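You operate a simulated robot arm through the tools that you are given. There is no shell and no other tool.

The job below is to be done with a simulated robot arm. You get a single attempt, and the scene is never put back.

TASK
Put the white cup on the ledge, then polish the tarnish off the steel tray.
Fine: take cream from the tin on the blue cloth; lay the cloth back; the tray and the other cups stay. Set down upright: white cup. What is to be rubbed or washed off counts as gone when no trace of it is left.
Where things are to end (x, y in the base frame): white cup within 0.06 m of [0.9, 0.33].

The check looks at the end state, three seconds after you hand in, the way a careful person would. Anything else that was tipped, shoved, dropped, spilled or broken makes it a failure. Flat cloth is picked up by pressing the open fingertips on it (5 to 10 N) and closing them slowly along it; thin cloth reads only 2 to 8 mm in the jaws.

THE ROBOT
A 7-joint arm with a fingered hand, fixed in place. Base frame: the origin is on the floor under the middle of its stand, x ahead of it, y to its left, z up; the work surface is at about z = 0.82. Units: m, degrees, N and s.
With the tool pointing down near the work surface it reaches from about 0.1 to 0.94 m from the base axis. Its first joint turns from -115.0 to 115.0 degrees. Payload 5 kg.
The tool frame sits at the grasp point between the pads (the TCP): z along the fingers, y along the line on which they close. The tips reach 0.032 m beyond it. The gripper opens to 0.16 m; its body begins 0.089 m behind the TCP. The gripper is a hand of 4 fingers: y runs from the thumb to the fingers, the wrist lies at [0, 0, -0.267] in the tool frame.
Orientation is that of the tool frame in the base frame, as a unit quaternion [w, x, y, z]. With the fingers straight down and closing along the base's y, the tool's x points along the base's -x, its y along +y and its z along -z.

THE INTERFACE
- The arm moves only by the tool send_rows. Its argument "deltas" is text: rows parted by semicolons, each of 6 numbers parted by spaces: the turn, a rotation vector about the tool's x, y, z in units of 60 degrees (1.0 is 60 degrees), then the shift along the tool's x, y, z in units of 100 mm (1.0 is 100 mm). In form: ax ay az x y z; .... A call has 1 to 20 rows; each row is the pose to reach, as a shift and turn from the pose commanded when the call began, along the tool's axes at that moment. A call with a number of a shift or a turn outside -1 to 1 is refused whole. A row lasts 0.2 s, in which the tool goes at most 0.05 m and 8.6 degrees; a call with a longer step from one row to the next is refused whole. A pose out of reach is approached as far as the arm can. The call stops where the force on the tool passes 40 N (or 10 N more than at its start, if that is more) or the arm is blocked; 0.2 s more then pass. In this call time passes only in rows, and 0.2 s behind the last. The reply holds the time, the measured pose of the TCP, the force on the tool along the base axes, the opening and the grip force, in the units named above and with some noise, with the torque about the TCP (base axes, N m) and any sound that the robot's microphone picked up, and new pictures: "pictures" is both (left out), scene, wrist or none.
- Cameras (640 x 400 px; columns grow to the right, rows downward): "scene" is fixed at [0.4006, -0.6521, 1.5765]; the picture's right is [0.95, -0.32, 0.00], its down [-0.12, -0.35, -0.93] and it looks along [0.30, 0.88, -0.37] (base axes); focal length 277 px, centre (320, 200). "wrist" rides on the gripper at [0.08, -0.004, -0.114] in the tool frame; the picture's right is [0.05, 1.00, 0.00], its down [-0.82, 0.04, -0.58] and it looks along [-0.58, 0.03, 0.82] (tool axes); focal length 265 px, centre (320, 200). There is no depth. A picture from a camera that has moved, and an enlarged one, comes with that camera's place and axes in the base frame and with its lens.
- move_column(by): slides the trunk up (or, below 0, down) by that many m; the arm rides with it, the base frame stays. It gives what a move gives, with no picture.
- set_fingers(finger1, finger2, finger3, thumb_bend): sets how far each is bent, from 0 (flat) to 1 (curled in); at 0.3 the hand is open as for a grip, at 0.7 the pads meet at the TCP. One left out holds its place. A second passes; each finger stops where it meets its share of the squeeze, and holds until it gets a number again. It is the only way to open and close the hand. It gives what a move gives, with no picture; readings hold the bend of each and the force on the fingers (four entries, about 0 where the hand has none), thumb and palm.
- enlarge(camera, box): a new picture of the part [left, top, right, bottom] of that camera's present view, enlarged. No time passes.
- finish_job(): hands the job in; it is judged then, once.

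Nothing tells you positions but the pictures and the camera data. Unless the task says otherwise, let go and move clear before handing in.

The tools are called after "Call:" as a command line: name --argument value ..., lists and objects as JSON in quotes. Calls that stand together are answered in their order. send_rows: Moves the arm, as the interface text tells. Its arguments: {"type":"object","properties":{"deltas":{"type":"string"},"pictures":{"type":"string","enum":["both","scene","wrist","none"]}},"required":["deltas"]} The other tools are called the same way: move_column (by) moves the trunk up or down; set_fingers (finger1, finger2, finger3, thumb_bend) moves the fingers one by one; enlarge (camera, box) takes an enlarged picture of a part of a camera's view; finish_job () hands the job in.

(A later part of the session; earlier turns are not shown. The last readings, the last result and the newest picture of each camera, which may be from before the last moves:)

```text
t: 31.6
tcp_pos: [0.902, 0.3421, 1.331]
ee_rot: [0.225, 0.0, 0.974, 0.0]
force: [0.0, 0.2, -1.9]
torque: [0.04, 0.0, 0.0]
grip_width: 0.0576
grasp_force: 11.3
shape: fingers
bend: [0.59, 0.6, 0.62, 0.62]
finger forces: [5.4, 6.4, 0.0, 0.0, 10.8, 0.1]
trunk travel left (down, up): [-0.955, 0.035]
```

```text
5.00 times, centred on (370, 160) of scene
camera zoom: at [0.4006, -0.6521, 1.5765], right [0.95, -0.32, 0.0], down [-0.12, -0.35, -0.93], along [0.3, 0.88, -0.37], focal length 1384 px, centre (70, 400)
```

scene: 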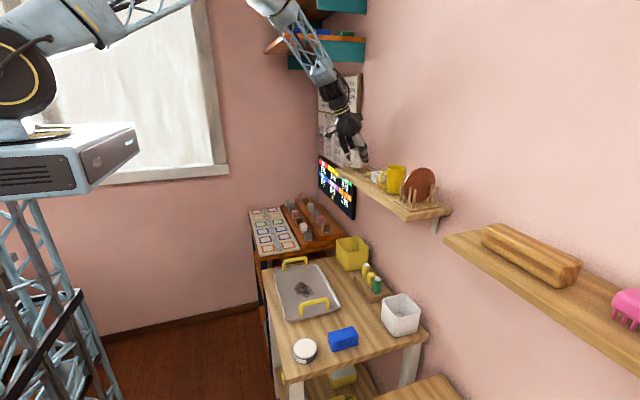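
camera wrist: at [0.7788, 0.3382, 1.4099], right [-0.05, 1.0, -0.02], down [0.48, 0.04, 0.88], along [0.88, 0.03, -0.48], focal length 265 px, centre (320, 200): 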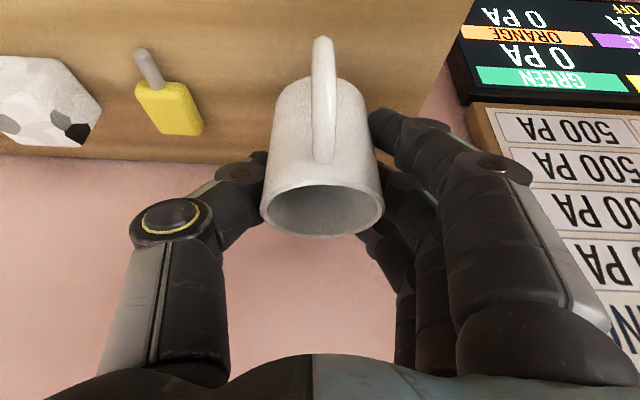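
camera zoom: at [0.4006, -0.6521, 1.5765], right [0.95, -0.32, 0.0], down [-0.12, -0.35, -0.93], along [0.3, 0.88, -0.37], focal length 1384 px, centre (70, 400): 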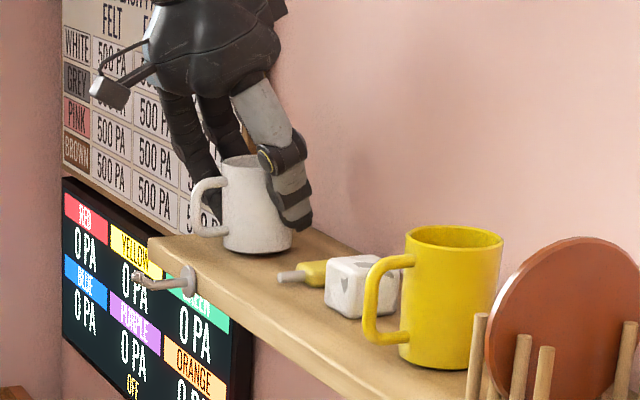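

Call:
send_rows --deltas "0 0 0 0.0044 0 0.009; 0 0 0 0.0088 0 0.018; 0 0 0 0.0131 0 0.027; 0 0 0 0.0175 0 0.036" --pictures "none"

```text
t: 32.6
tcp_pos: [0.9022, 0.3412, 1.3277]
ee_rot: [0.226, 0.0, 0.974, 0.001]
force: [1.6, -0.2, 6.0]
torque: [0.17, -0.05, -0.04]
grip_width: 0.0576
grasp_force: 12.6
shape: fingers
bend: [0.59, 0.6, 0.62, 0.62]
finger forces: [6.2, 6.9, 0.0, 0.0, 12.0, 0.0]
trunk travel left (down, up): [-0.955, 0.035]
```

The cup has touched down (upward force ~8 N above baseline). I'll ease off the pressure slightly, then release gently.

Call:
send_rows --deltas "0 0 0 -0.003 0 -0.0065" --pictures "none"

Call:
enlarge --camera "scene" --box '[310, 120, 430, 200]'

```text
t: 33.0
tcp_pos: [0.9025, 0.342, 1.3298]
ee_rot: [0.225, 0.001, 0.974, 0.0]
force: [2.7, -0.1, 6.1]
torque: [0.19, -0.09, -0.05]
grip_width: 0.0575
grasp_force: 11.9
shape: fingers
bend: [0.59, 0.6, 0.62, 0.62]
finger forces: [5.9, 7.1, 0.0, 0.0, 12.0, 0.0]
trunk travel left (down, up): [-0.955, 0.035]
```

```text
5.00 times, centred on (370, 160) of scene
camera zoom: at [0.4006, -0.6521, 1.5765], right [0.95, -0.32, 0.0], down [-0.12, -0.35, -0.93], along [0.3, 0.88, -0.37], focal length 1384 px, centre (70, 400)
```

zoom: 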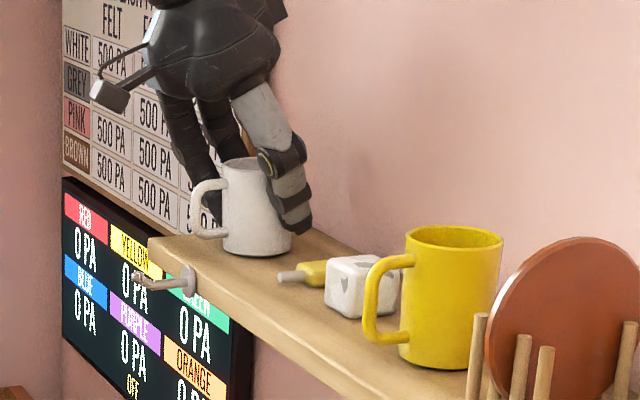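

Call:
send_rows --deltas "0 0 0 -0.0044 0 -0.009" --pictures "none"

```text
t: 33.4
tcp_pos: [0.9023, 0.3413, 1.329]
ee_rot: [0.225, 0.0, 0.974, 0.0]
force: [1.9, 1.1, 4.0]
torque: [0.15, -0.06, -0.04]
grip_width: 0.0577
grasp_force: 12.2
shape: fingers
bend: [0.59, 0.6, 0.62, 0.62]
finger forces: [5.9, 7.1, 0.0, 0.1, 11.5, 0.1]
trunk travel left (down, up): [-0.955, 0.035]
```

Call:
set_fingers --finger1 0.565 --finger2 0.575 --finger3 0.58 --thumb_bend 0.59

Call:
send_rows --deltas "0 0 0 0 0 0" --pictures "wrist"

Call:
enlarge --camera "scene" --box '[310, 120, 430, 200]'

```text
t: 34.4
tcp_pos: [0.9022, 0.3416, 1.3287]
ee_rot: [0.226, 0.001, 0.974, -0.001]
force: [1.0, -0.4, -0.3]
torque: [-0.01, 0.01, -0.01]
grip_width: 0.0626
grasp_force: 0.2
shape: fingers
bend: [0.56, 0.57, 0.57, 0.59]
finger forces: [0.0, 0.1, 0.1, 0.0, 0.3, 0.0]
trunk travel left (down, up): [-0.955, 0.035]
```

```text
t: 34.8
tcp_pos: [0.9027, 0.3418, 1.3293]
ee_rot: [0.225, 0.0, 0.974, 0.0]
force: [-0.7, -0.3, -1.2]
torque: [0.01, -0.01, 0.03]
grip_width: 0.0625
grasp_force: 0.2
shape: fingers
bend: [0.56, 0.57, 0.57, 0.59]
finger forces: [0.0, 0.0, 0.0, 0.0, 0.3, 0.0]
trunk travel left (down, up): [-0.955, 0.035]
camera wrist: at [0.7788, 0.3373, 1.3962], right [-0.05, 1.0, -0.02], down [0.48, 0.04, 0.88], along [0.88, 0.03, -0.48], focal length 265 px, centre (320, 200)
```

wrist: 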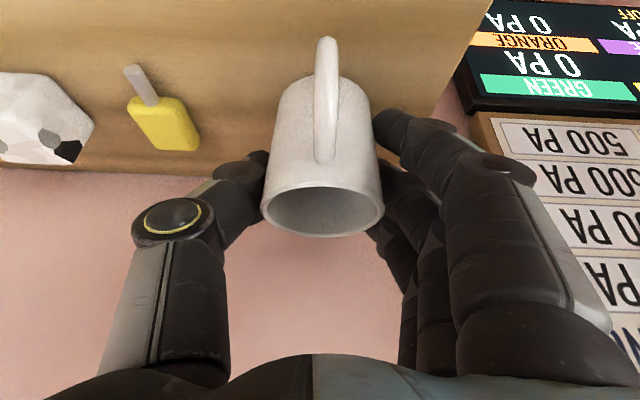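

```text
5.00 times, centred on (370, 160) of scene
camera zoom: at [0.4006, -0.6521, 1.5765], right [0.95, -0.32, 0.0], down [-0.12, -0.35, -0.93], along [0.3, 0.88, -0.37], focal length 1384 px, centre (70, 400)
```

zoom: 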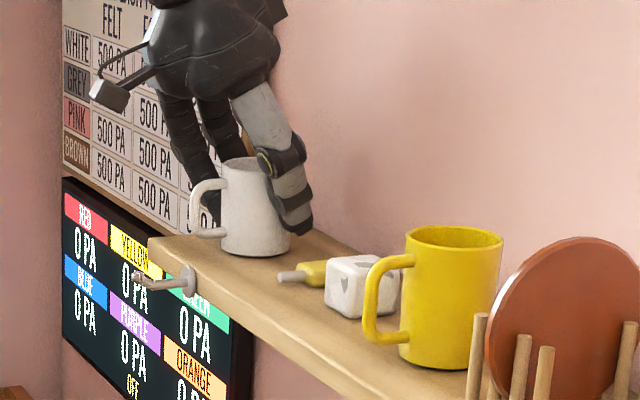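

Call:
set_fingers --finger1 0.5 --finger2 0.5 --finger3 0.48 --thumb_bend 0.53

Call:
send_rows --deltas "0 0 0 0 0 0" --pictures "wrist"

Call:
enlarge --camera "scene" --box '[310, 120, 430, 200]'

```text
t: 35.8
tcp_pos: [0.902, 0.3419, 1.3288]
ee_rot: [0.225, -0.001, 0.974, 0.0]
force: [-0.7, -0.9, 0.3]
torque: [0.02, -0.03, -0.01]
grip_width: 0.0843
grasp_force: 0.2
shape: fingers
bend: [0.5, 0.5, 0.48, 0.53]
finger forces: [0.1, 0.1, 0.0, 0.0, 0.0, 0.0]
trunk travel left (down, up): [-0.955, 0.035]
```

```text
t: 36.2
tcp_pos: [0.9016, 0.3414, 1.3284]
ee_rot: [0.225, 0.0, 0.974, 0.0]
force: [0.2, -0.5, 0.2]
torque: [-0.01, -0.02, -0.02]
grip_width: 0.0843
grasp_force: 0.1
shape: fingers
bend: [0.5, 0.5, 0.48, 0.53]
finger forces: [0.0, 0.1, 0.1, 0.0, 0.0, 0.0]
trunk travel left (down, up): [-0.955, 0.035]
camera wrist: at [0.7788, 0.3374, 1.3962], right [-0.05, 1.0, -0.02], down [0.48, 0.04, 0.88], along [0.88, 0.03, -0.48], focal length 265 px, centre (320, 200)
```

wrist: 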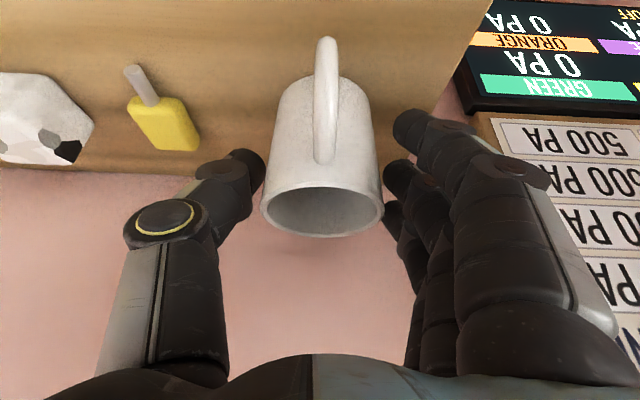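

```text
5.00 times, centred on (370, 160) of scene
camera zoom: at [0.4006, -0.6521, 1.5765], right [0.95, -0.32, 0.0], down [-0.12, -0.35, -0.93], along [0.3, 0.88, -0.37], focal length 1384 px, centre (70, 400)
```

zoom: 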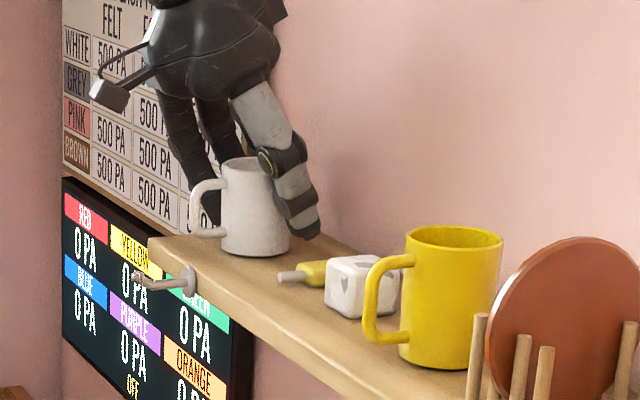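

Call:
set_fingers --finger1 0.45 --finger2 0.45 --finger3 0.44 --thumb_bend 0.49

Call:
send_rows --deltas "0 0 0 -0.03 0 -0.06; 0 0 0 -0.08 0 -0.165; 0 0 0 -0.16 0 -0.33; 0 0 0 -0.24 0 -0.495; 0 0 0 -0.35 0 -0.72" --pictures "both"

Call:
enlarge --camera "scene" --box '[310, 120, 430, 200]'

```text
t: 37.2
tcp_pos: [0.9019, 0.3423, 1.3292]
ee_rot: [0.224, 0.0, 0.975, 0.0]
force: [0.5, 0.4, -0.3]
torque: [-0.01, 0.01, 0.01]
grip_width: 0.1021
grasp_force: 0.1
shape: fingers
bend: [0.45, 0.45, 0.44, 0.49]
finger forces: [0.1, 0.0, 0.1, 0.0, 0.1, 0.0]
trunk travel left (down, up): [-0.955, 0.035]
```

```text
t: 38.4
tcp_pos: [0.9014, 0.3409, 1.409]
ee_rot: [0.225, 0.0, 0.974, -0.001]
force: [-0.5, -0.8, -0.8]
torque: [0.03, -0.02, 0.01]
grip_width: 0.1027
grasp_force: 0.1
shape: fingers
bend: [0.45, 0.45, 0.44, 0.49]
finger forces: [0.0, 0.0, 0.0, 0.1, 0.1, 0.1]
trunk travel left (down, up): [-0.955, 0.035]
camera wrist: at [0.7777, 0.3368, 1.477], right [-0.05, 1.0, -0.02], down [0.48, 0.04, 0.88], along [0.88, 0.03, -0.48], focal length 265 px, centre (320, 200)
```

scene: 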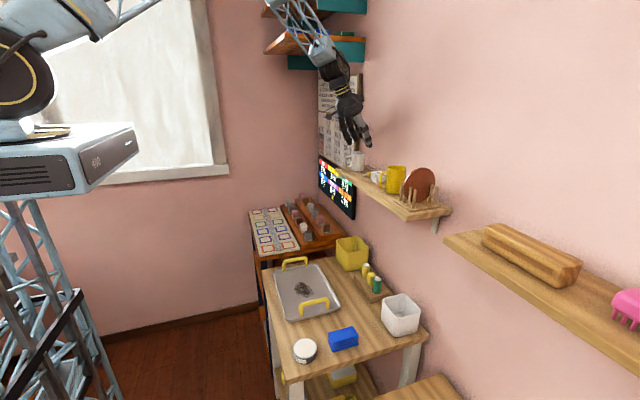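
wrist: 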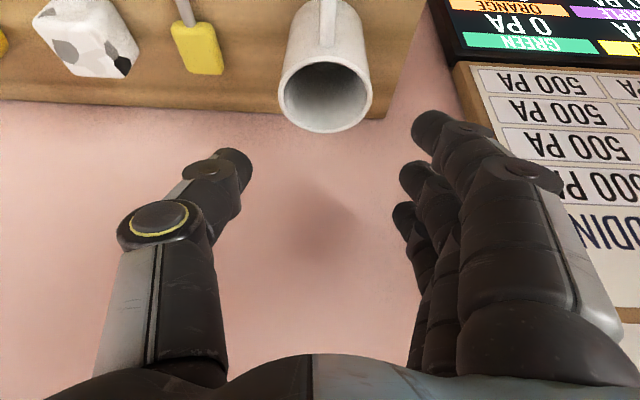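

```text
5.00 times, centred on (370, 160) of scene
camera zoom: at [0.4006, -0.6521, 1.5765], right [0.95, -0.32, 0.0], down [-0.12, -0.35, -0.93], along [0.3, 0.88, -0.37], focal length 1384 px, centre (70, 400)
```

zoom: 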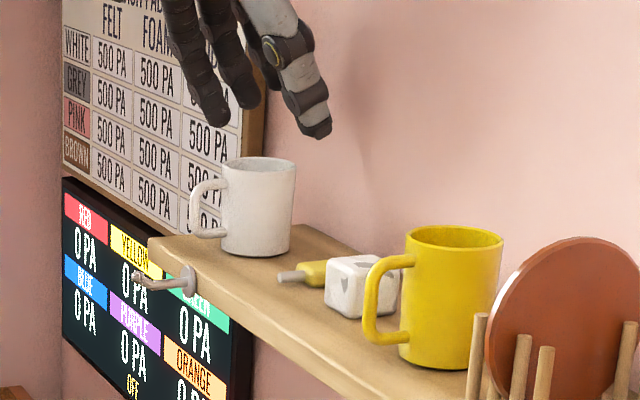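

The white cup stands upright on the ledge at about (0.894, 0.342). Now I'll rise a bit more, back away, and straighten the hand to vertical.

Call:
move_column --by 0.03

Call:
send_rows --deltas "0 0 0 0.225 0 -0.1095; 0 0 0 0.45 0 -0.219; 0 0 0 0.675 0 -0.3285; 0 0 0 0.9 0 -0.438" --pictures "none"

Call:
send_rows --deltas "0 0 0 0.225 -0.25 -0.1095; 0 0 0 0.45 -0.5 -0.219; 0 0 0 0.675 -0.75 -0.3285; 0 0 0 0.9 -1 -0.438" --pictures "none"

Call:
send_rows --deltas "0 0.13 0 0 -0.25 0; 0 0.26 0 0 -0.5 0; 0 0.38 0 0 -0.75 0; 0 0.4333 0 0 -1 0" --pictures "both"

```text
t: 39.2
tcp_pos: [0.9022, 0.3408, 1.4376]
ee_rot: [0.225, 0.0, 0.974, 0.0]
force: [0.5, 0.2, 0.0]
torque: [-0.04, -0.01, -0.01]
grip_width: 0.1022
grasp_force: 0.1
shape: fingers
bend: [0.45, 0.45, 0.44, 0.49]
finger forces: [0.0, 0.0, 0.1, 0.0, 0.0, 0.0]
trunk travel left (down, up): [-0.985, 0.005]
```

```text
t: 40.2
tcp_pos: [0.8008, 0.3419, 1.4389]
ee_rot: [0.224, 0.0, 0.975, 0.0]
force: [0.5, -0.6, 0.6]
torque: [-0.03, -0.01, 0.05]
grip_width: 0.1026
grasp_force: 0.0
shape: fingers
bend: [0.45, 0.45, 0.44, 0.49]
finger forces: [0.1, 0.1, 0.0, 0.0, 0.0, 0.1]
trunk travel left (down, up): [-0.985, 0.005]
```

```text
t: 41.2
tcp_pos: [0.6988, 0.2401, 1.4406]
ee_rot: [0.226, 0.0, 0.974, 0.001]
force: [0.4, -0.3, 0.6]
torque: [0.01, -0.01, 0.0]
grip_width: 0.1025
grasp_force: 0.1
shape: fingers
bend: [0.45, 0.45, 0.44, 0.49]
finger forces: [0.0, 0.1, 0.0, 0.0, 0.1, 0.0]
trunk travel left (down, up): [-0.985, 0.005]
```

```text
t: 42.2
tcp_pos: [0.7005, 0.1414, 1.4387]
ee_rot: [-0.002, 0.0, 1.0, 0.0]
force: [0.4, 0.6, 0.9]
torque: [-0.07, 0.01, -0.01]
grip_width: 0.1031
grasp_force: 0.0
shape: fingers
bend: [0.45, 0.45, 0.44, 0.49]
finger forces: [0.1, 0.0, 0.1, 0.0, 0.0, 0.0]
trunk travel left (down, up): [-0.985, 0.005]
camera wrist: at [0.6188, 0.1375, 1.5537], right [-0.05, 1.0, 0.0], down [0.82, 0.04, 0.58], along [0.57, 0.03, -0.82], focal length 265 px, centre (320, 200)
```

scene: 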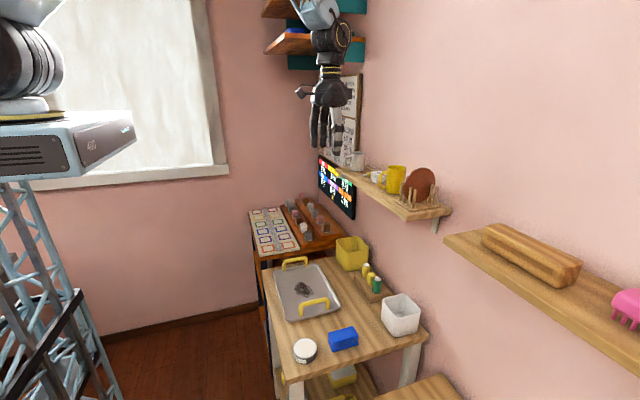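
wrist: 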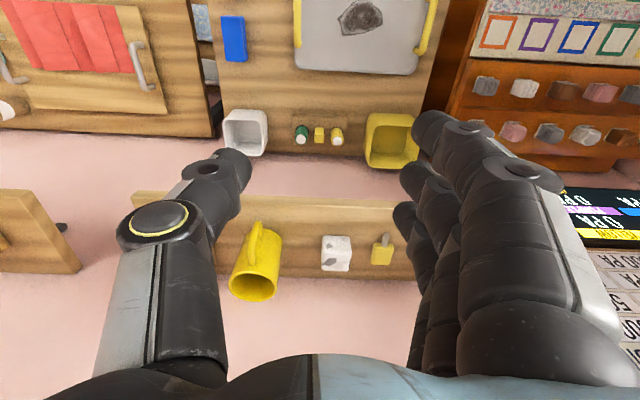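

Call:
send_rows --deltas "0 0 0 0.225 -0.24 0; 0 0 0 0.45 -0.48 0; 0 0 0 0.675 -0.72 0; 0 0 0 0.9 -0.96 0" --pictures "none"

Call:
send_rows --deltas "0 0 0 0 -0.24 0; 0 0 0 0 -0.48 0; 0 0 0 0 -0.72 0; 0 0 0 0 -0.96 0" --pictures "none"

Call:
move_column --by -0.35

Call:
send_rows --deltas "0 0 0 0 0 0" --pictures "both"

```text
t: 43.2
tcp_pos: [0.6106, 0.0439, 1.4379]
ee_rot: [0.0, 0.0, 1.0, 0.0]
force: [-0.2, 0.6, -0.4]
torque: [0.0, 0.0, 0.0]
grip_width: 0.1027
grasp_force: 0.0
shape: fingers
bend: [0.45, 0.45, 0.44, 0.49]
finger forces: [0.0, 0.0, 0.0, 0.1, 0.1, 0.0]
trunk travel left (down, up): [-0.985, 0.005]
```

```text
t: 44.2
tcp_pos: [0.6113, -0.0519, 1.4375]
ee_rot: [0.0, -0.001, 1.0, 0.001]
force: [0.0, -0.2, -0.8]
torque: [0.03, 0.02, 0.03]
grip_width: 0.1028
grasp_force: 0.1
shape: fingers
bend: [0.45, 0.45, 0.44, 0.49]
finger forces: [0.0, 0.0, 0.0, 0.1, 0.0, 0.1]
trunk travel left (down, up): [-0.985, 0.005]
```

```text
t: 47.6
tcp_pos: [0.6102, -0.0508, 1.0881]
ee_rot: [-0.001, 0.0, 1.0, 0.0]
force: [0.8, 1.0, 0.8]
torque: [0.02, 0.02, 0.02]
grip_width: 0.1029
grasp_force: 0.2
shape: fingers
bend: [0.45, 0.45, 0.44, 0.49]
finger forces: [0.0, 0.0, 0.1, 0.1, 0.0, 0.0]
trunk travel left (down, up): [-0.635, 0.355]
```

```text
t: 48.0
tcp_pos: [0.6105, -0.0515, 1.0895]
ee_rot: [0.0, 0.0, 1.0, 0.0]
force: [0.3, 0.4, 0.3]
torque: [0.03, -0.01, 0.01]
grip_width: 0.1029
grasp_force: 0.1
shape: fingers
bend: [0.45, 0.45, 0.44, 0.49]
finger forces: [0.1, 0.0, 0.0, 0.0, 0.0, 0.0]
trunk travel left (down, up): [-0.635, 0.355]
camera wrist: at [0.5294, -0.0554, 1.2023], right [-0.05, 1.0, 0.0], down [0.82, 0.04, 0.58], along [0.58, 0.03, -0.82], focal length 265 px, centre (320, 200)
```

scene: 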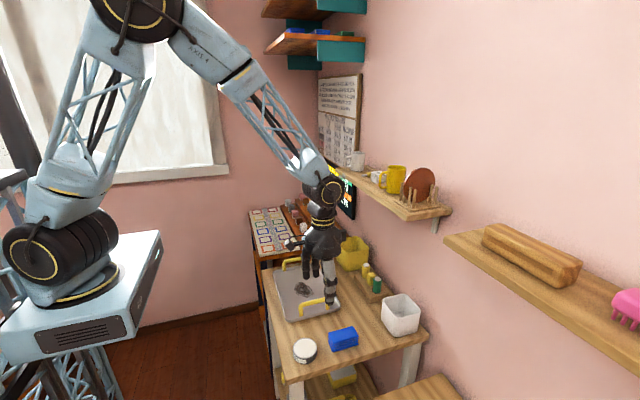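
wrist: 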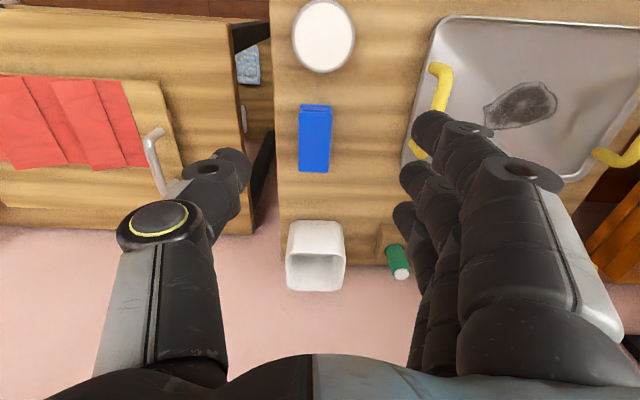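

Call:
enlarge --camera "wrist" --box '[260, 0, 420, 180]'

Call:
enlarge --camera "scene" --box '[270, 310, 390, 385]'

Call:
enlarge --camera "wrist" --box '[400, 10, 640, 190]'

```text
2.22 times, centred on (340, 90) of wrist
camera zoom: at [0.5294, -0.0554, 1.2023], right [-0.05, 1.0, 0.0], down [0.82, 0.04, 0.58], along [0.58, 0.03, -0.82], focal length 590 px, centre (276, 444)
```

zoom: 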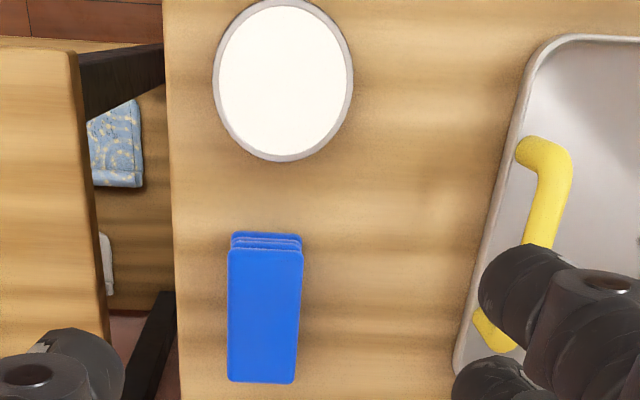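

```text
5.33 times, centred on (330, 348) of scene
camera zoom: at [0.4006, -0.6521, 1.5765], right [0.95, -0.32, 0.0], down [-0.12, -0.35, -0.93], along [0.3, 0.88, -0.37], focal length 1477 px, centre (267, -587)
```

zoom: 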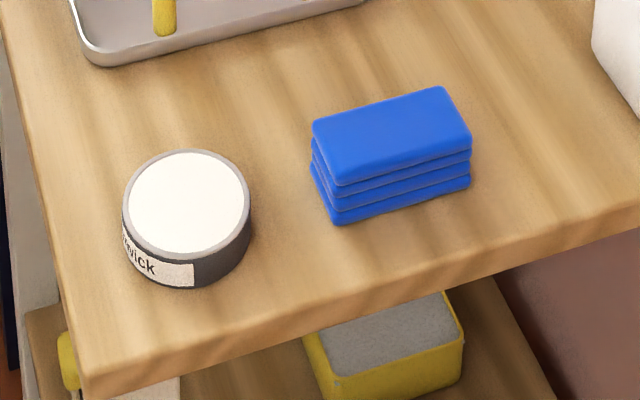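

```text
2.22 times, centred on (520, 100) of wrist
camera zoom: at [0.5294, -0.0554, 1.2023], right [-0.05, 1.0, 0.0], down [0.82, 0.04, 0.58], along [0.58, 0.03, -0.82], focal length 590 px, centre (-124, 422)
```

zoom: 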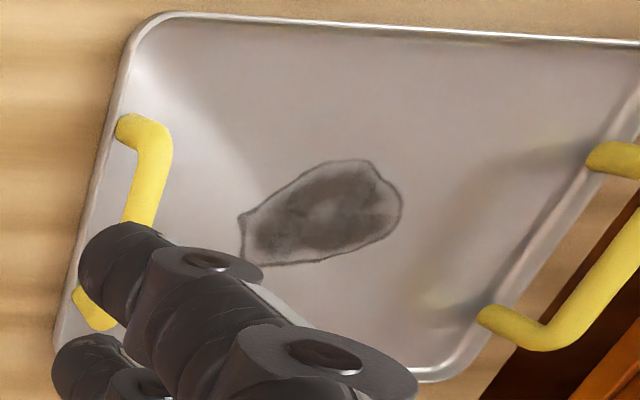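

The cloth is a folded pad about 90 × 45 × 25 mm centred near (0.685, -0.055), and the open cream tin is at about (0.551, -0.050), 71 mm across. I'll move above the cloth with the hand vertical, keeping it half-open.

Call:
send_rows --deltas "0 0 0 -0.186 -0.009 0.2; 0 0 0 -0.372 -0.018 0.4; 0 0 0 -0.558 -0.026 0.6; 0 0 0 -0.745 -0.035 0.8" --pictures "none"

Call:
set_fingers --finger1 0.46 --finger2 0.46 --finger3 0.46 --thumb_bend 0.46

Call:
send_rows --deltas "0 0 0 0 0 0.2; 0 0 0 0 0 0.4; 0 0 0 0 0 0.6" --pictures "both"

Call:
enlarge --camera "scene" --box '[270, 260, 430, 380]'

```text
t: 49.0
tcp_pos: [0.6856, -0.0541, 1.0084]
ee_rot: [-0.001, 0.0, 1.0, 0.0]
force: [0.9, 0.1, -0.9]
torque: [0.01, 0.01, 0.01]
grip_width: 0.1027
grasp_force: 0.1
shape: fingers
bend: [0.45, 0.45, 0.44, 0.49]
finger forces: [0.0, 0.0, 0.0, 0.1, 0.0, 0.0]
trunk travel left (down, up): [-0.635, 0.355]
```

```text
t: 50.0
tcp_pos: [0.6852, -0.0562, 1.008]
ee_rot: [0.0, -0.001, 1.0, 0.0]
force: [-0.1, 0.1, 0.0]
torque: [-0.03, 0.0, 0.0]
grip_width: 0.1072
grasp_force: 0.0
shape: fingers
bend: [0.46, 0.46, 0.46, 0.46]
finger forces: [0.0, 0.0, 0.1, 0.0, 0.0, 0.1]
trunk travel left (down, up): [-0.635, 0.355]
```

```text
t: 50.8
tcp_pos: [0.685, -0.0545, 0.9483]
ee_rot: [0.0, -0.001, 1.0, 0.0]
force: [-0.1, -0.4, 0.1]
torque: [0.02, -0.02, -0.01]
grip_width: 0.1072
grasp_force: 0.1
shape: fingers
bend: [0.46, 0.46, 0.46, 0.46]
finger forces: [0.0, 0.1, 0.0, 0.0, 0.0, 0.0]
trunk travel left (down, up): [-0.635, 0.355]
camera wrist: at [0.6039, -0.0599, 1.0619], right [-0.05, 1.0, 0.0], down [0.82, 0.04, 0.58], along [0.58, 0.03, -0.82], focal length 265 px, centre (320, 200)
```

scene: 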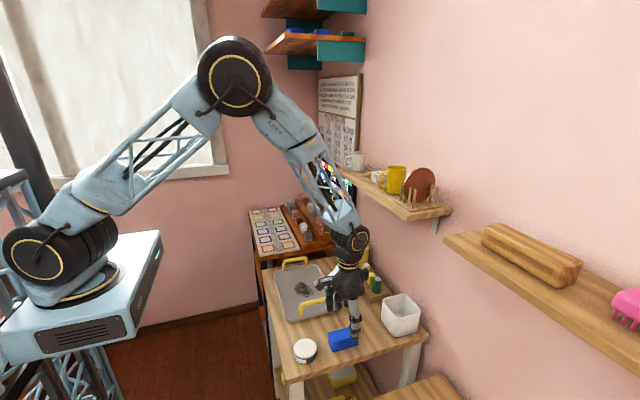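
wrist: 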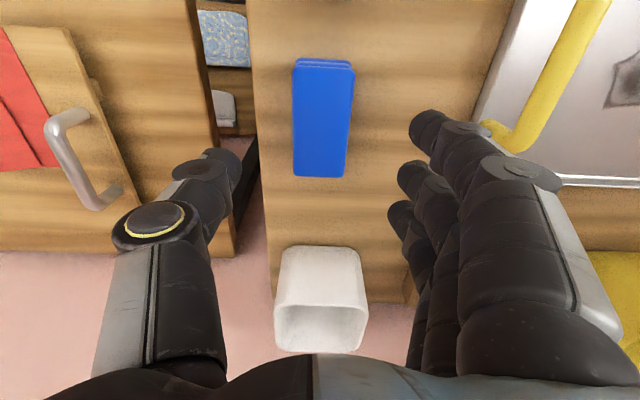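

```text
3.33 times, centred on (350, 320) of scene
camera zoom: at [0.4006, -0.6521, 1.5765], right [0.95, -0.32, 0.0], down [-0.12, -0.35, -0.93], along [0.3, 0.88, -0.37], focal length 923 px, centre (220, -200)
```

zoom: 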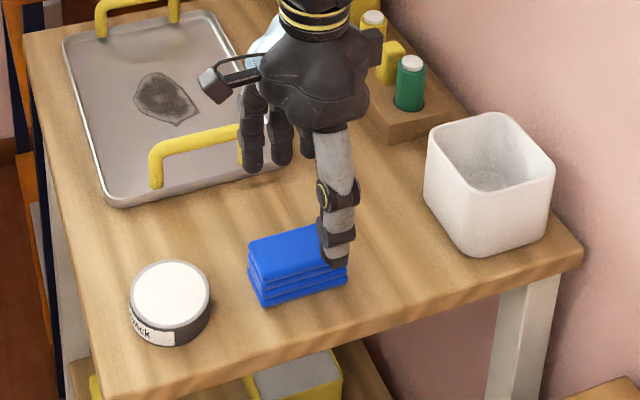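

The cloth centre (0.6855, -0.0545) is right under the TCP. Descending toward the pad with the fingers straddling its long sides.

Call:
send_rows --deltas "0 0 0 0 0 0.2; 0 0 0 0 0 0.4; 0 0 0 0 0 0.6; 0 0 0 0 0 0.75" --pictures "both"

Call:
enlarge --camera "scene" --box '[300, 290, 400, 365]'

```text
t: 51.8
tcp_pos: [0.6863, -0.0553, 0.8731]
ee_rot: [-0.001, 0.0, 1.0, 0.0]
force: [-0.1, 0.0, -0.2]
torque: [-0.01, 0.05, -0.02]
grip_width: 0.1072
grasp_force: 0.0
shape: fingers
bend: [0.46, 0.46, 0.46, 0.46]
finger forces: [0.0, 0.0, 0.1, 0.0, 0.1, 0.0]
trunk travel left (down, up): [-0.635, 0.355]
camera wrist: at [0.6046, -0.0592, 0.9874], right [-0.05, 1.0, 0.0], down [0.82, 0.04, 0.58], along [0.58, 0.03, -0.82], focal length 265 px, centre (320, 200)
```

scene: 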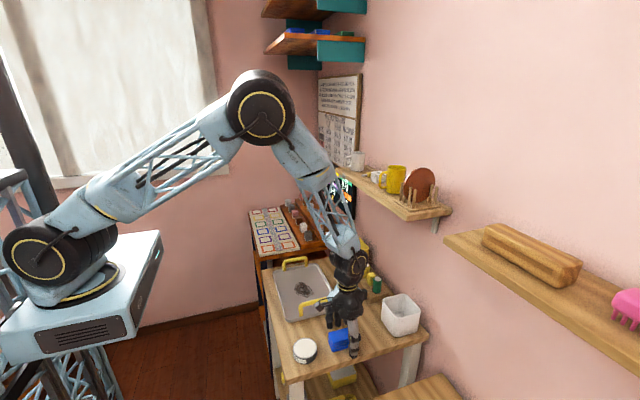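
wrist: 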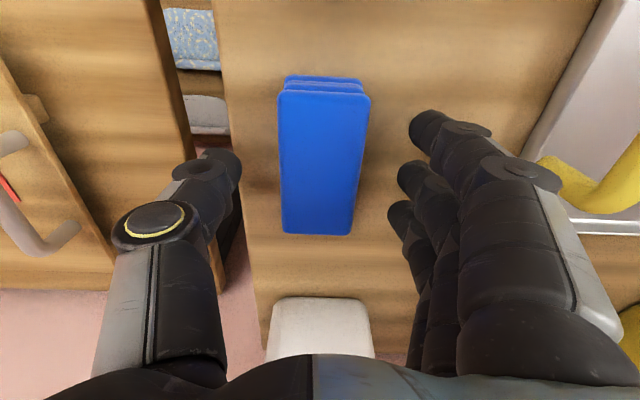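

```text
5.33 times, centred on (350, 328) of scene
camera zoom: at [0.4006, -0.6521, 1.5765], right [0.95, -0.32, 0.0], down [-0.12, -0.35, -0.93], along [0.3, 0.88, -0.37], focal length 1477 px, centre (160, -480)
```

zoom: 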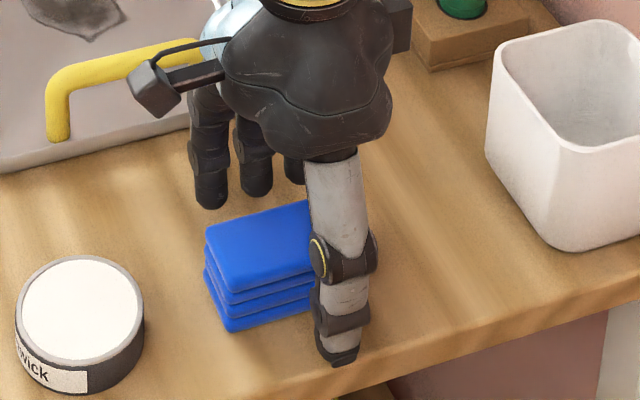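

The fingertips are about 10 mm below the pad's top. I'll go down 3 mm more and close slowly on its long sides.

Call:
send_rows --deltas "0 0 0 0 0 0.03" --pictures "none"

Call:
set_fingers --finger1 0.56 --finger2 0.56 --finger3 0.56 --thumb_bend 0.56

Call:
send_rows --deltas "0 0 0 0 0 0" --pictures "wrist"

Call:
enlarge --camera "scene" --box '[300, 290, 400, 365]'

```text
t: 52.2
tcp_pos: [0.6855, -0.0536, 0.8712]
ee_rot: [0.0, 0.0, 1.0, 0.0]
force: [-0.6, -0.7, -0.5]
torque: [0.0, -0.01, 0.0]
grip_width: 0.1073
grasp_force: 0.0
shape: fingers
bend: [0.46, 0.46, 0.46, 0.46]
finger forces: [0.1, 0.1, 0.0, 0.1, 0.1, 0.0]
trunk travel left (down, up): [-0.635, 0.355]
```

```text
t: 53.2
tcp_pos: [0.6855, -0.0551, 0.8698]
ee_rot: [0.0, 0.0, 1.0, -0.001]
force: [-0.1, 1.2, -0.1]
torque: [0.01, 0.01, 0.02]
grip_width: 0.069
grasp_force: 0.1
shape: fingers
bend: [0.56, 0.56, 0.56, 0.56]
finger forces: [0.0, 0.1, 0.0, 0.0, 0.0, 0.1]
trunk travel left (down, up): [-0.635, 0.355]
```

```text
t: 53.6
tcp_pos: [0.6871, -0.0553, 0.8708]
ee_rot: [0.0, 0.0, 1.0, 0.0]
force: [0.8, -0.2, -0.1]
torque: [-0.01, -0.07, 0.0]
grip_width: 0.0689
grasp_force: 0.1
shape: fingers
bend: [0.56, 0.56, 0.56, 0.56]
finger forces: [0.0, 0.1, 0.0, 0.0, 0.1, 0.1]
trunk travel left (down, up): [-0.635, 0.355]
camera wrist: at [0.6042, -0.059, 0.9845], right [-0.05, 1.0, 0.0], down [0.82, 0.04, 0.58], along [0.58, 0.03, -0.82], focal length 265 px, centre (320, 200)
```

wrist: 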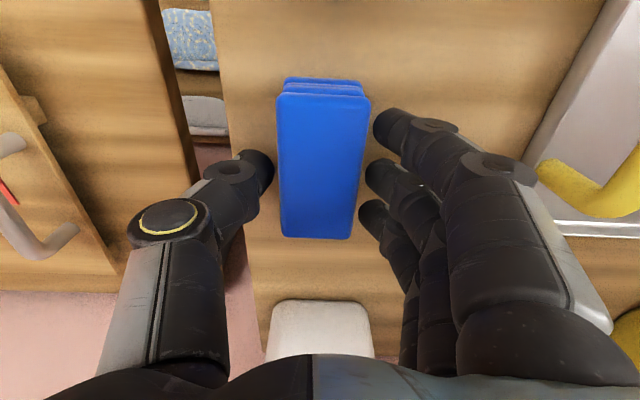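

```text
5.33 times, centred on (350, 328) of scene
camera zoom: at [0.4006, -0.6521, 1.5765], right [0.95, -0.32, 0.0], down [-0.12, -0.35, -0.93], along [0.3, 0.88, -0.37], focal length 1477 px, centre (160, -480)
```

zoom: 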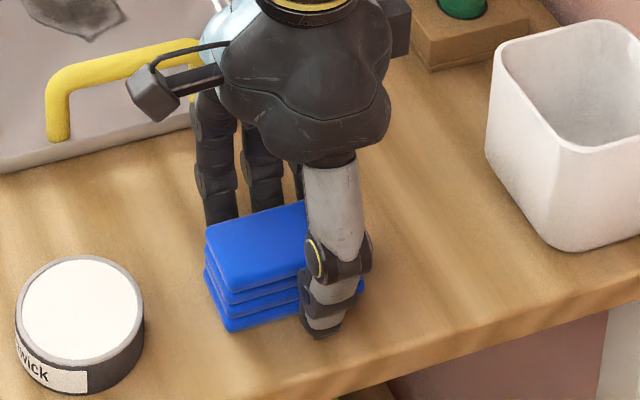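

Call:
set_fingers --finger1 0.61 --finger2 0.61 --finger3 0.61 --thumb_bend 0.61

Call:
set_fingers --finger1 0.64 --finger2 0.64 --finger3 0.64 --thumb_bend 0.64

Call:
send_rows --deltas "0 0 0 0 0 0" --pictures "wrist"

Call:
enlarge --camera "scene" --box '[300, 290, 400, 365]'

```text
t: 54.6
tcp_pos: [0.685, -0.0553, 0.8711]
ee_rot: [0.0, 0.001, 1.0, 0.0]
force: [-0.2, 0.1, 0.0]
torque: [0.04, -0.01, 0.02]
grip_width: 0.0554
grasp_force: 2.7
shape: fingers
bend: [0.6, 0.6, 0.6, 0.6]
finger forces: [1.0, 1.0, 0.9, 0.0, 2.9, 0.1]
trunk travel left (down, up): [-0.635, 0.355]
```

```text
t: 55.6
tcp_pos: [0.686, -0.0552, 0.8696]
ee_rot: [0.0, 0.001, 1.0, 0.0]
force: [0.3, -0.6, -0.1]
torque: [-0.02, 0.01, 0.01]
grip_width: 0.0539
grasp_force: 8.2
shape: fingers
bend: [0.61, 0.61, 0.61, 0.61]
finger forces: [2.8, 2.9, 2.9, 0.1, 8.9, 0.1]
trunk travel left (down, up): [-0.635, 0.355]
```

```text
t: 56.0
tcp_pos: [0.6851, -0.055, 0.869]
ee_rot: [0.0, 0.0, 1.0, 0.001]
force: [-0.2, -0.1, 0.5]
torque: [0.0, 0.0, -0.02]
grip_width: 0.0541
grasp_force: 8.6
shape: fingers
bend: [0.61, 0.61, 0.61, 0.61]
finger forces: [2.8, 2.9, 2.9, 0.0, 9.0, 0.0]
trunk travel left (down, up): [-0.635, 0.355]
camera wrist: at [0.6042, -0.059, 0.9845], right [-0.05, 1.0, 0.0], down [0.82, 0.04, 0.58], along [0.58, 0.03, -0.82], focal length 265 px, centre (320, 200)
```

wrist: 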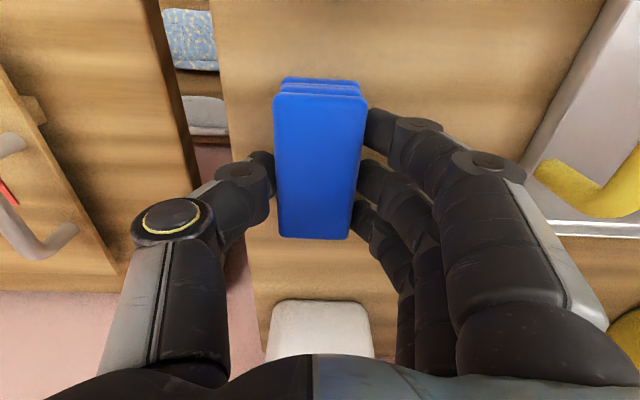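

```text
5.33 times, centred on (350, 328) of scene
camera zoom: at [0.4006, -0.6521, 1.5765], right [0.95, -0.32, 0.0], down [-0.12, -0.35, -0.93], along [0.3, 0.88, -0.37], focal length 1477 px, centre (160, -480)
```

zoom: 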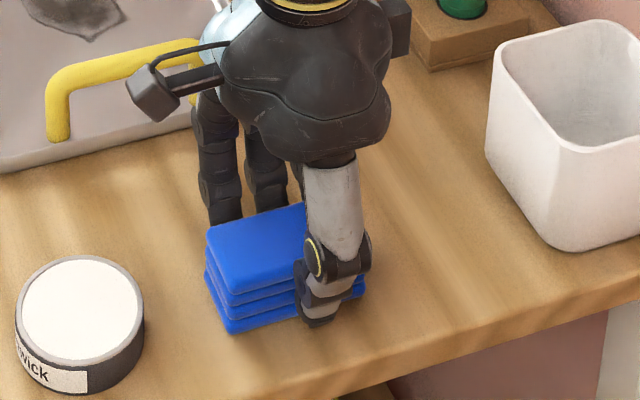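

The pad is gripped evenly (~9 N). I'll tighten slightly, then lift it and check it hangs level.

Call:
set_fingers --finger1 0.68 --finger2 0.68 --finger3 0.68 --thumb_bend 0.68

Call:
send_rows --deltas "0 0 0 0 0 -0.05; 0 0 0 0 0 -0.15; 0 0 0 0 0 -0.3; 0 0 0 0 0 -0.5; 0 0 0 0 0 -0.7" --pictures "both"

Call:
enlarge --camera "scene" --box '[290, 260, 410, 350]'

```text
t: 57.0
tcp_pos: [0.685, -0.0553, 0.8705]
ee_rot: [0.0, 0.0, 1.0, 0.0]
force: [0.1, -0.3, -0.2]
torque: [0.0, 0.02, -0.03]
grip_width: 0.0526
grasp_force: 17.3
shape: fingers
bend: [0.62, 0.62, 0.62, 0.63]
finger forces: [5.5, 5.7, 5.6, 0.0, 17.8, 0.0]
trunk travel left (down, up): [-0.635, 0.355]
```

```text
t: 58.2
tcp_pos: [0.6833, -0.0545, 0.9405]
ee_rot: [0.0, 0.001, 1.0, 0.0]
force: [0.7, -0.6, -0.2]
torque: [-0.02, 0.05, -0.02]
grip_width: 0.053
grasp_force: 17.0
shape: fingers
bend: [0.62, 0.62, 0.62, 0.63]
finger forces: [5.5, 5.6, 5.6, 0.1, 17.8, 0.0]
trunk travel left (down, up): [-0.635, 0.355]
camera wrist: at [0.6029, -0.0581, 1.0541], right [-0.05, 1.0, 0.0], down [0.82, 0.04, 0.58], along [0.58, 0.03, -0.82], focal length 265 px, centre (320, 200)
```

scene: 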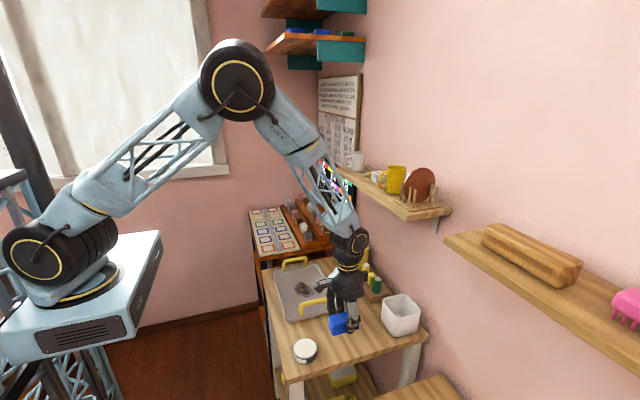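
wrist: 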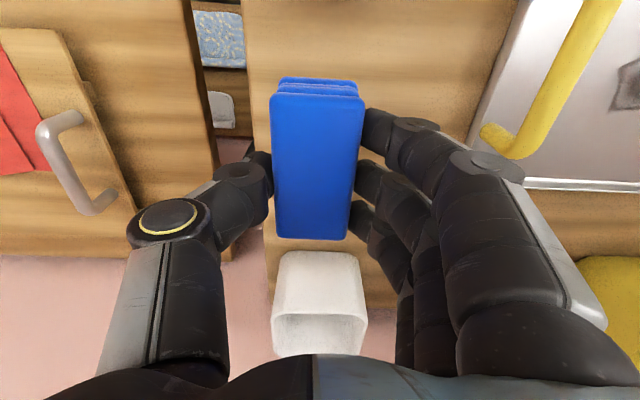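

```text
4.44 times, centred on (350, 305) of scene
camera zoom: at [0.4006, -0.6521, 1.5765], right [0.95, -0.32, 0.0], down [-0.12, -0.35, -0.93], along [0.3, 0.88, -0.37], focal length 1231 px, centre (187, -267)
```

zoom: 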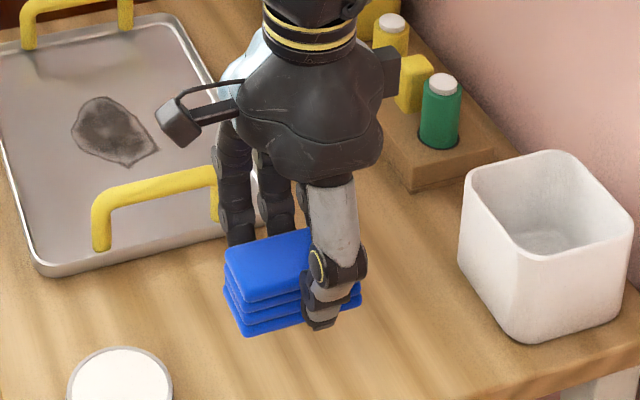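

The pad is held level and its underside sits about 18 mm below the fingertips. Next I carry it over the cream tin at (0.551, -0.050).

Call:
send_rows --deltas "0 0 0 0.225 0.01 0; 0 0 0 0.45 0.02 0; 0 0 0 0.675 0.03 0; 0 0 0 0.9 0.04 0" --pictures "none"

Call:
send_rows --deltas "0 0 0 0.2 0 0; 0 0 0 0.42 0.005 0" --pictures "both"

Call:
enlarge --camera "scene" --box '[250, 280, 370, 370]'

```text
t: 59.2
tcp_pos: [0.5955, -0.0496, 0.9406]
ee_rot: [0.001, 0.0, 1.0, 0.0]
force: [0.1, -0.3, -0.6]
torque: [-0.01, 0.01, 0.01]
grip_width: 0.0529
grasp_force: 16.9
shape: fingers
bend: [0.62, 0.62, 0.62, 0.63]
finger forces: [5.5, 5.6, 5.7, 0.1, 17.8, 0.0]
trunk travel left (down, up): [-0.635, 0.355]
```

```text
t: 59.8
tcp_pos: [0.5542, -0.0512, 0.9409]
ee_rot: [0.0, 0.0, 1.0, 0.001]
force: [-0.3, 0.0, -1.0]
torque: [0.0, -0.04, -0.03]
grip_width: 0.0527
grasp_force: 17.3
shape: fingers
bend: [0.62, 0.62, 0.62, 0.63]
finger forces: [5.4, 5.7, 5.6, 0.1, 17.8, 0.0]
trunk travel left (down, up): [-0.635, 0.355]
camera wrist: at [0.4716, -0.0544, 1.0551], right [-0.05, 1.0, 0.0], down [0.81, 0.04, 0.58], along [0.58, 0.03, -0.82], focal length 265 px, centre (320, 200)
```

scene: 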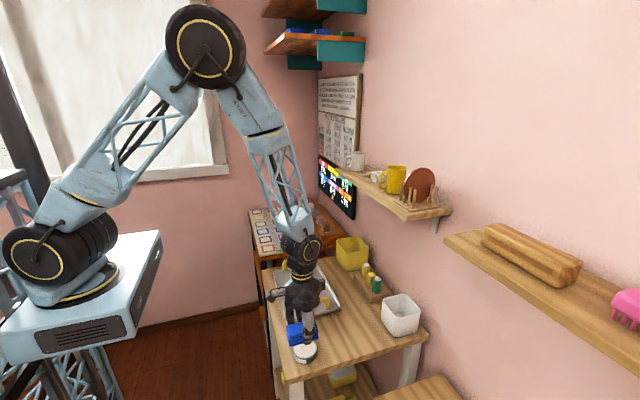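
wrist: 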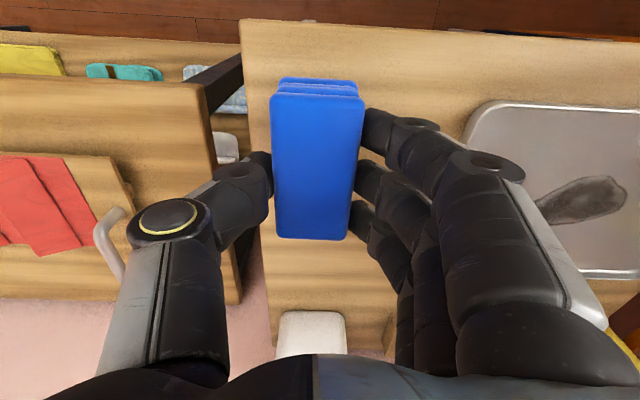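

```text
4.44 times, centred on (310, 325) of scene
camera zoom: at [0.4006, -0.6521, 1.5765], right [0.95, -0.32, 0.0], down [-0.12, -0.35, -0.93], along [0.3, 0.88, -0.37], focal length 1231 px, centre (364, -356)
```

zoom: 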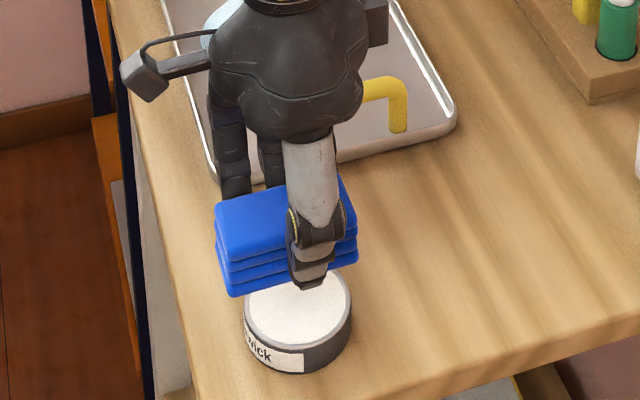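

The pad is centred over the tin. Lowering to just above the cream, then slowly to contact.

Call:
send_rows --deltas "0 0 0 0 0 0.13; 0 0 0 0 0 0.26; 0 0 0 0 0 0.38" --pictures "none"

Call:
send_rows --deltas "0 0 0 0 0 0.015; 0 0 0 0 0 0.03; 0 0 0 0 0 0.045; 0 0 0 0 0 0.06" --pictures "none"

Call:
enlarge --camera "scene" --box '[250, 290, 370, 380]'

```text
t: 60.6
tcp_pos: [0.555, -0.0497, 0.9022]
ee_rot: [0.0, 0.001, 1.0, 0.0]
force: [0.3, -0.2, -0.1]
torque: [-0.02, -0.02, -0.03]
grip_width: 0.0527
grasp_force: 17.3
shape: fingers
bend: [0.62, 0.62, 0.62, 0.63]
finger forces: [5.5, 5.6, 5.7, 0.0, 17.8, 0.1]
trunk travel left (down, up): [-0.635, 0.355]
```

```text
t: 61.6
tcp_pos: [0.5547, -0.0503, 0.8964]
ee_rot: [0.0, 0.0, 1.0, 0.0]
force: [0.3, -0.7, -0.2]
torque: [0.03, 0.0, 0.0]
grip_width: 0.053
grasp_force: 17.0
shape: fingers
bend: [0.62, 0.62, 0.62, 0.63]
finger forces: [5.5, 5.5, 5.6, 0.1, 17.9, 0.1]
trunk travel left (down, up): [-0.635, 0.355]
```

```text
4.44 times, centred on (310, 335) of scene
camera zoom: at [0.4006, -0.6521, 1.5765], right [0.95, -0.32, 0.0], down [-0.12, -0.35, -0.93], along [0.3, 0.88, -0.37], focal length 1231 px, centre (364, -400)
```

zoom: 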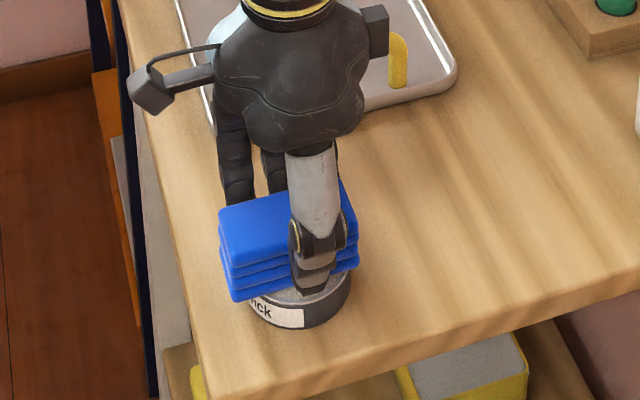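

Call:
send_rows --deltas "0 0 0 0 0 0.01; 0 0 0 0 0 0.02; 0 0 0 0 0 0.03; 0 0 0 0 0 0.04" --pictures "none"

```text
t: 62.6
tcp_pos: [0.5537, -0.0498, 0.8932]
ee_rot: [-0.001, 0.0, 1.0, 0.0]
force: [-0.6, 0.5, 7.5]
torque: [-0.06, 0.05, -0.01]
grip_width: 0.0528
grasp_force: 18.9
shape: fingers
bend: [0.62, 0.62, 0.62, 0.63]
finger forces: [6.6, 6.4, 6.1, 0.0, 19.3, 0.0]
trunk travel left (down, up): [-0.635, 0.355]
```

Contact at about 7.5 N, as predicted. I'll hold a moment, then lift and see whether cream was picked up.

Call:
send_rows --deltas "0 0 0 0 0 0; 0 0 0 0 0 0; 0 0 0 0 0 -0.02; 0 0 0 0 0 -0.1; 0 0 0 0 0 -0.3; 0 0 0 0 0 -0.5; 0 0 0 0 0 -0.7" --pictures "both"

Call:
enlarge --camera "scene" --box '[260, 290, 360, 375]'

```text
t: 64.2
tcp_pos: [0.5534, -0.0499, 0.9639]
ee_rot: [0.0, 0.0, 1.0, 0.0]
force: [-0.1, -0.1, 0.0]
torque: [0.01, 0.02, 0.04]
grip_width: 0.0527
grasp_force: 17.7
shape: fingers
bend: [0.62, 0.62, 0.62, 0.63]
finger forces: [5.7, 5.8, 5.6, 0.0, 18.2, 0.1]
trunk travel left (down, up): [-0.635, 0.355]
camera wrist: at [0.4716, -0.0544, 1.077], right [-0.05, 1.0, 0.0], down [0.82, 0.04, 0.58], along [0.58, 0.03, -0.82], focal length 265 px, centre (320, 200)
```

scene: 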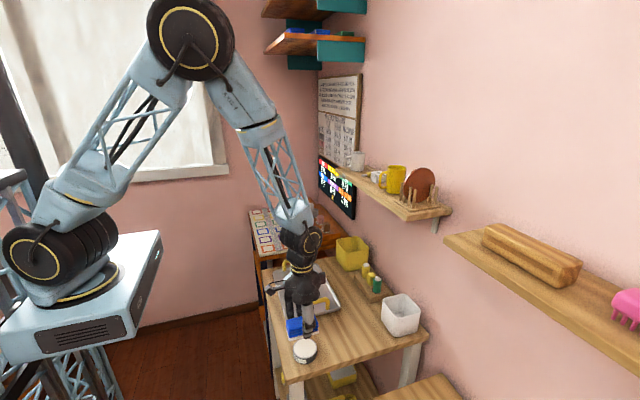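
wrist: 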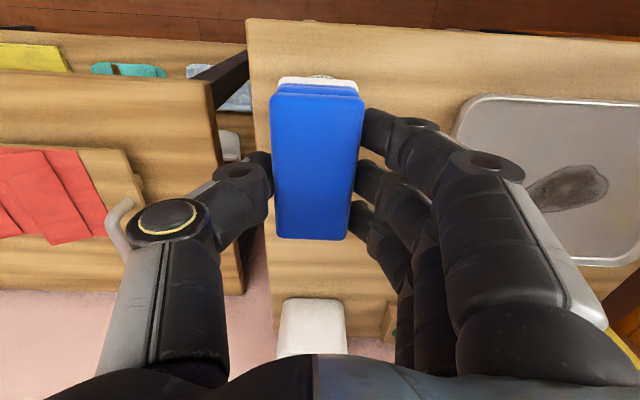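

```text
4.71 times, centred on (310, 332) of scene
camera zoom: at [0.4006, -0.6521, 1.5765], right [0.95, -0.32, 0.0], down [-0.12, -0.35, -0.93], along [0.3, 0.88, -0.37], focal length 1303 px, centre (367, -424)
```

zoom: 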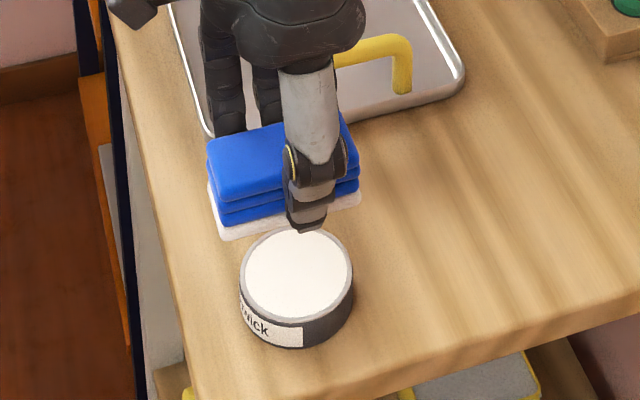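

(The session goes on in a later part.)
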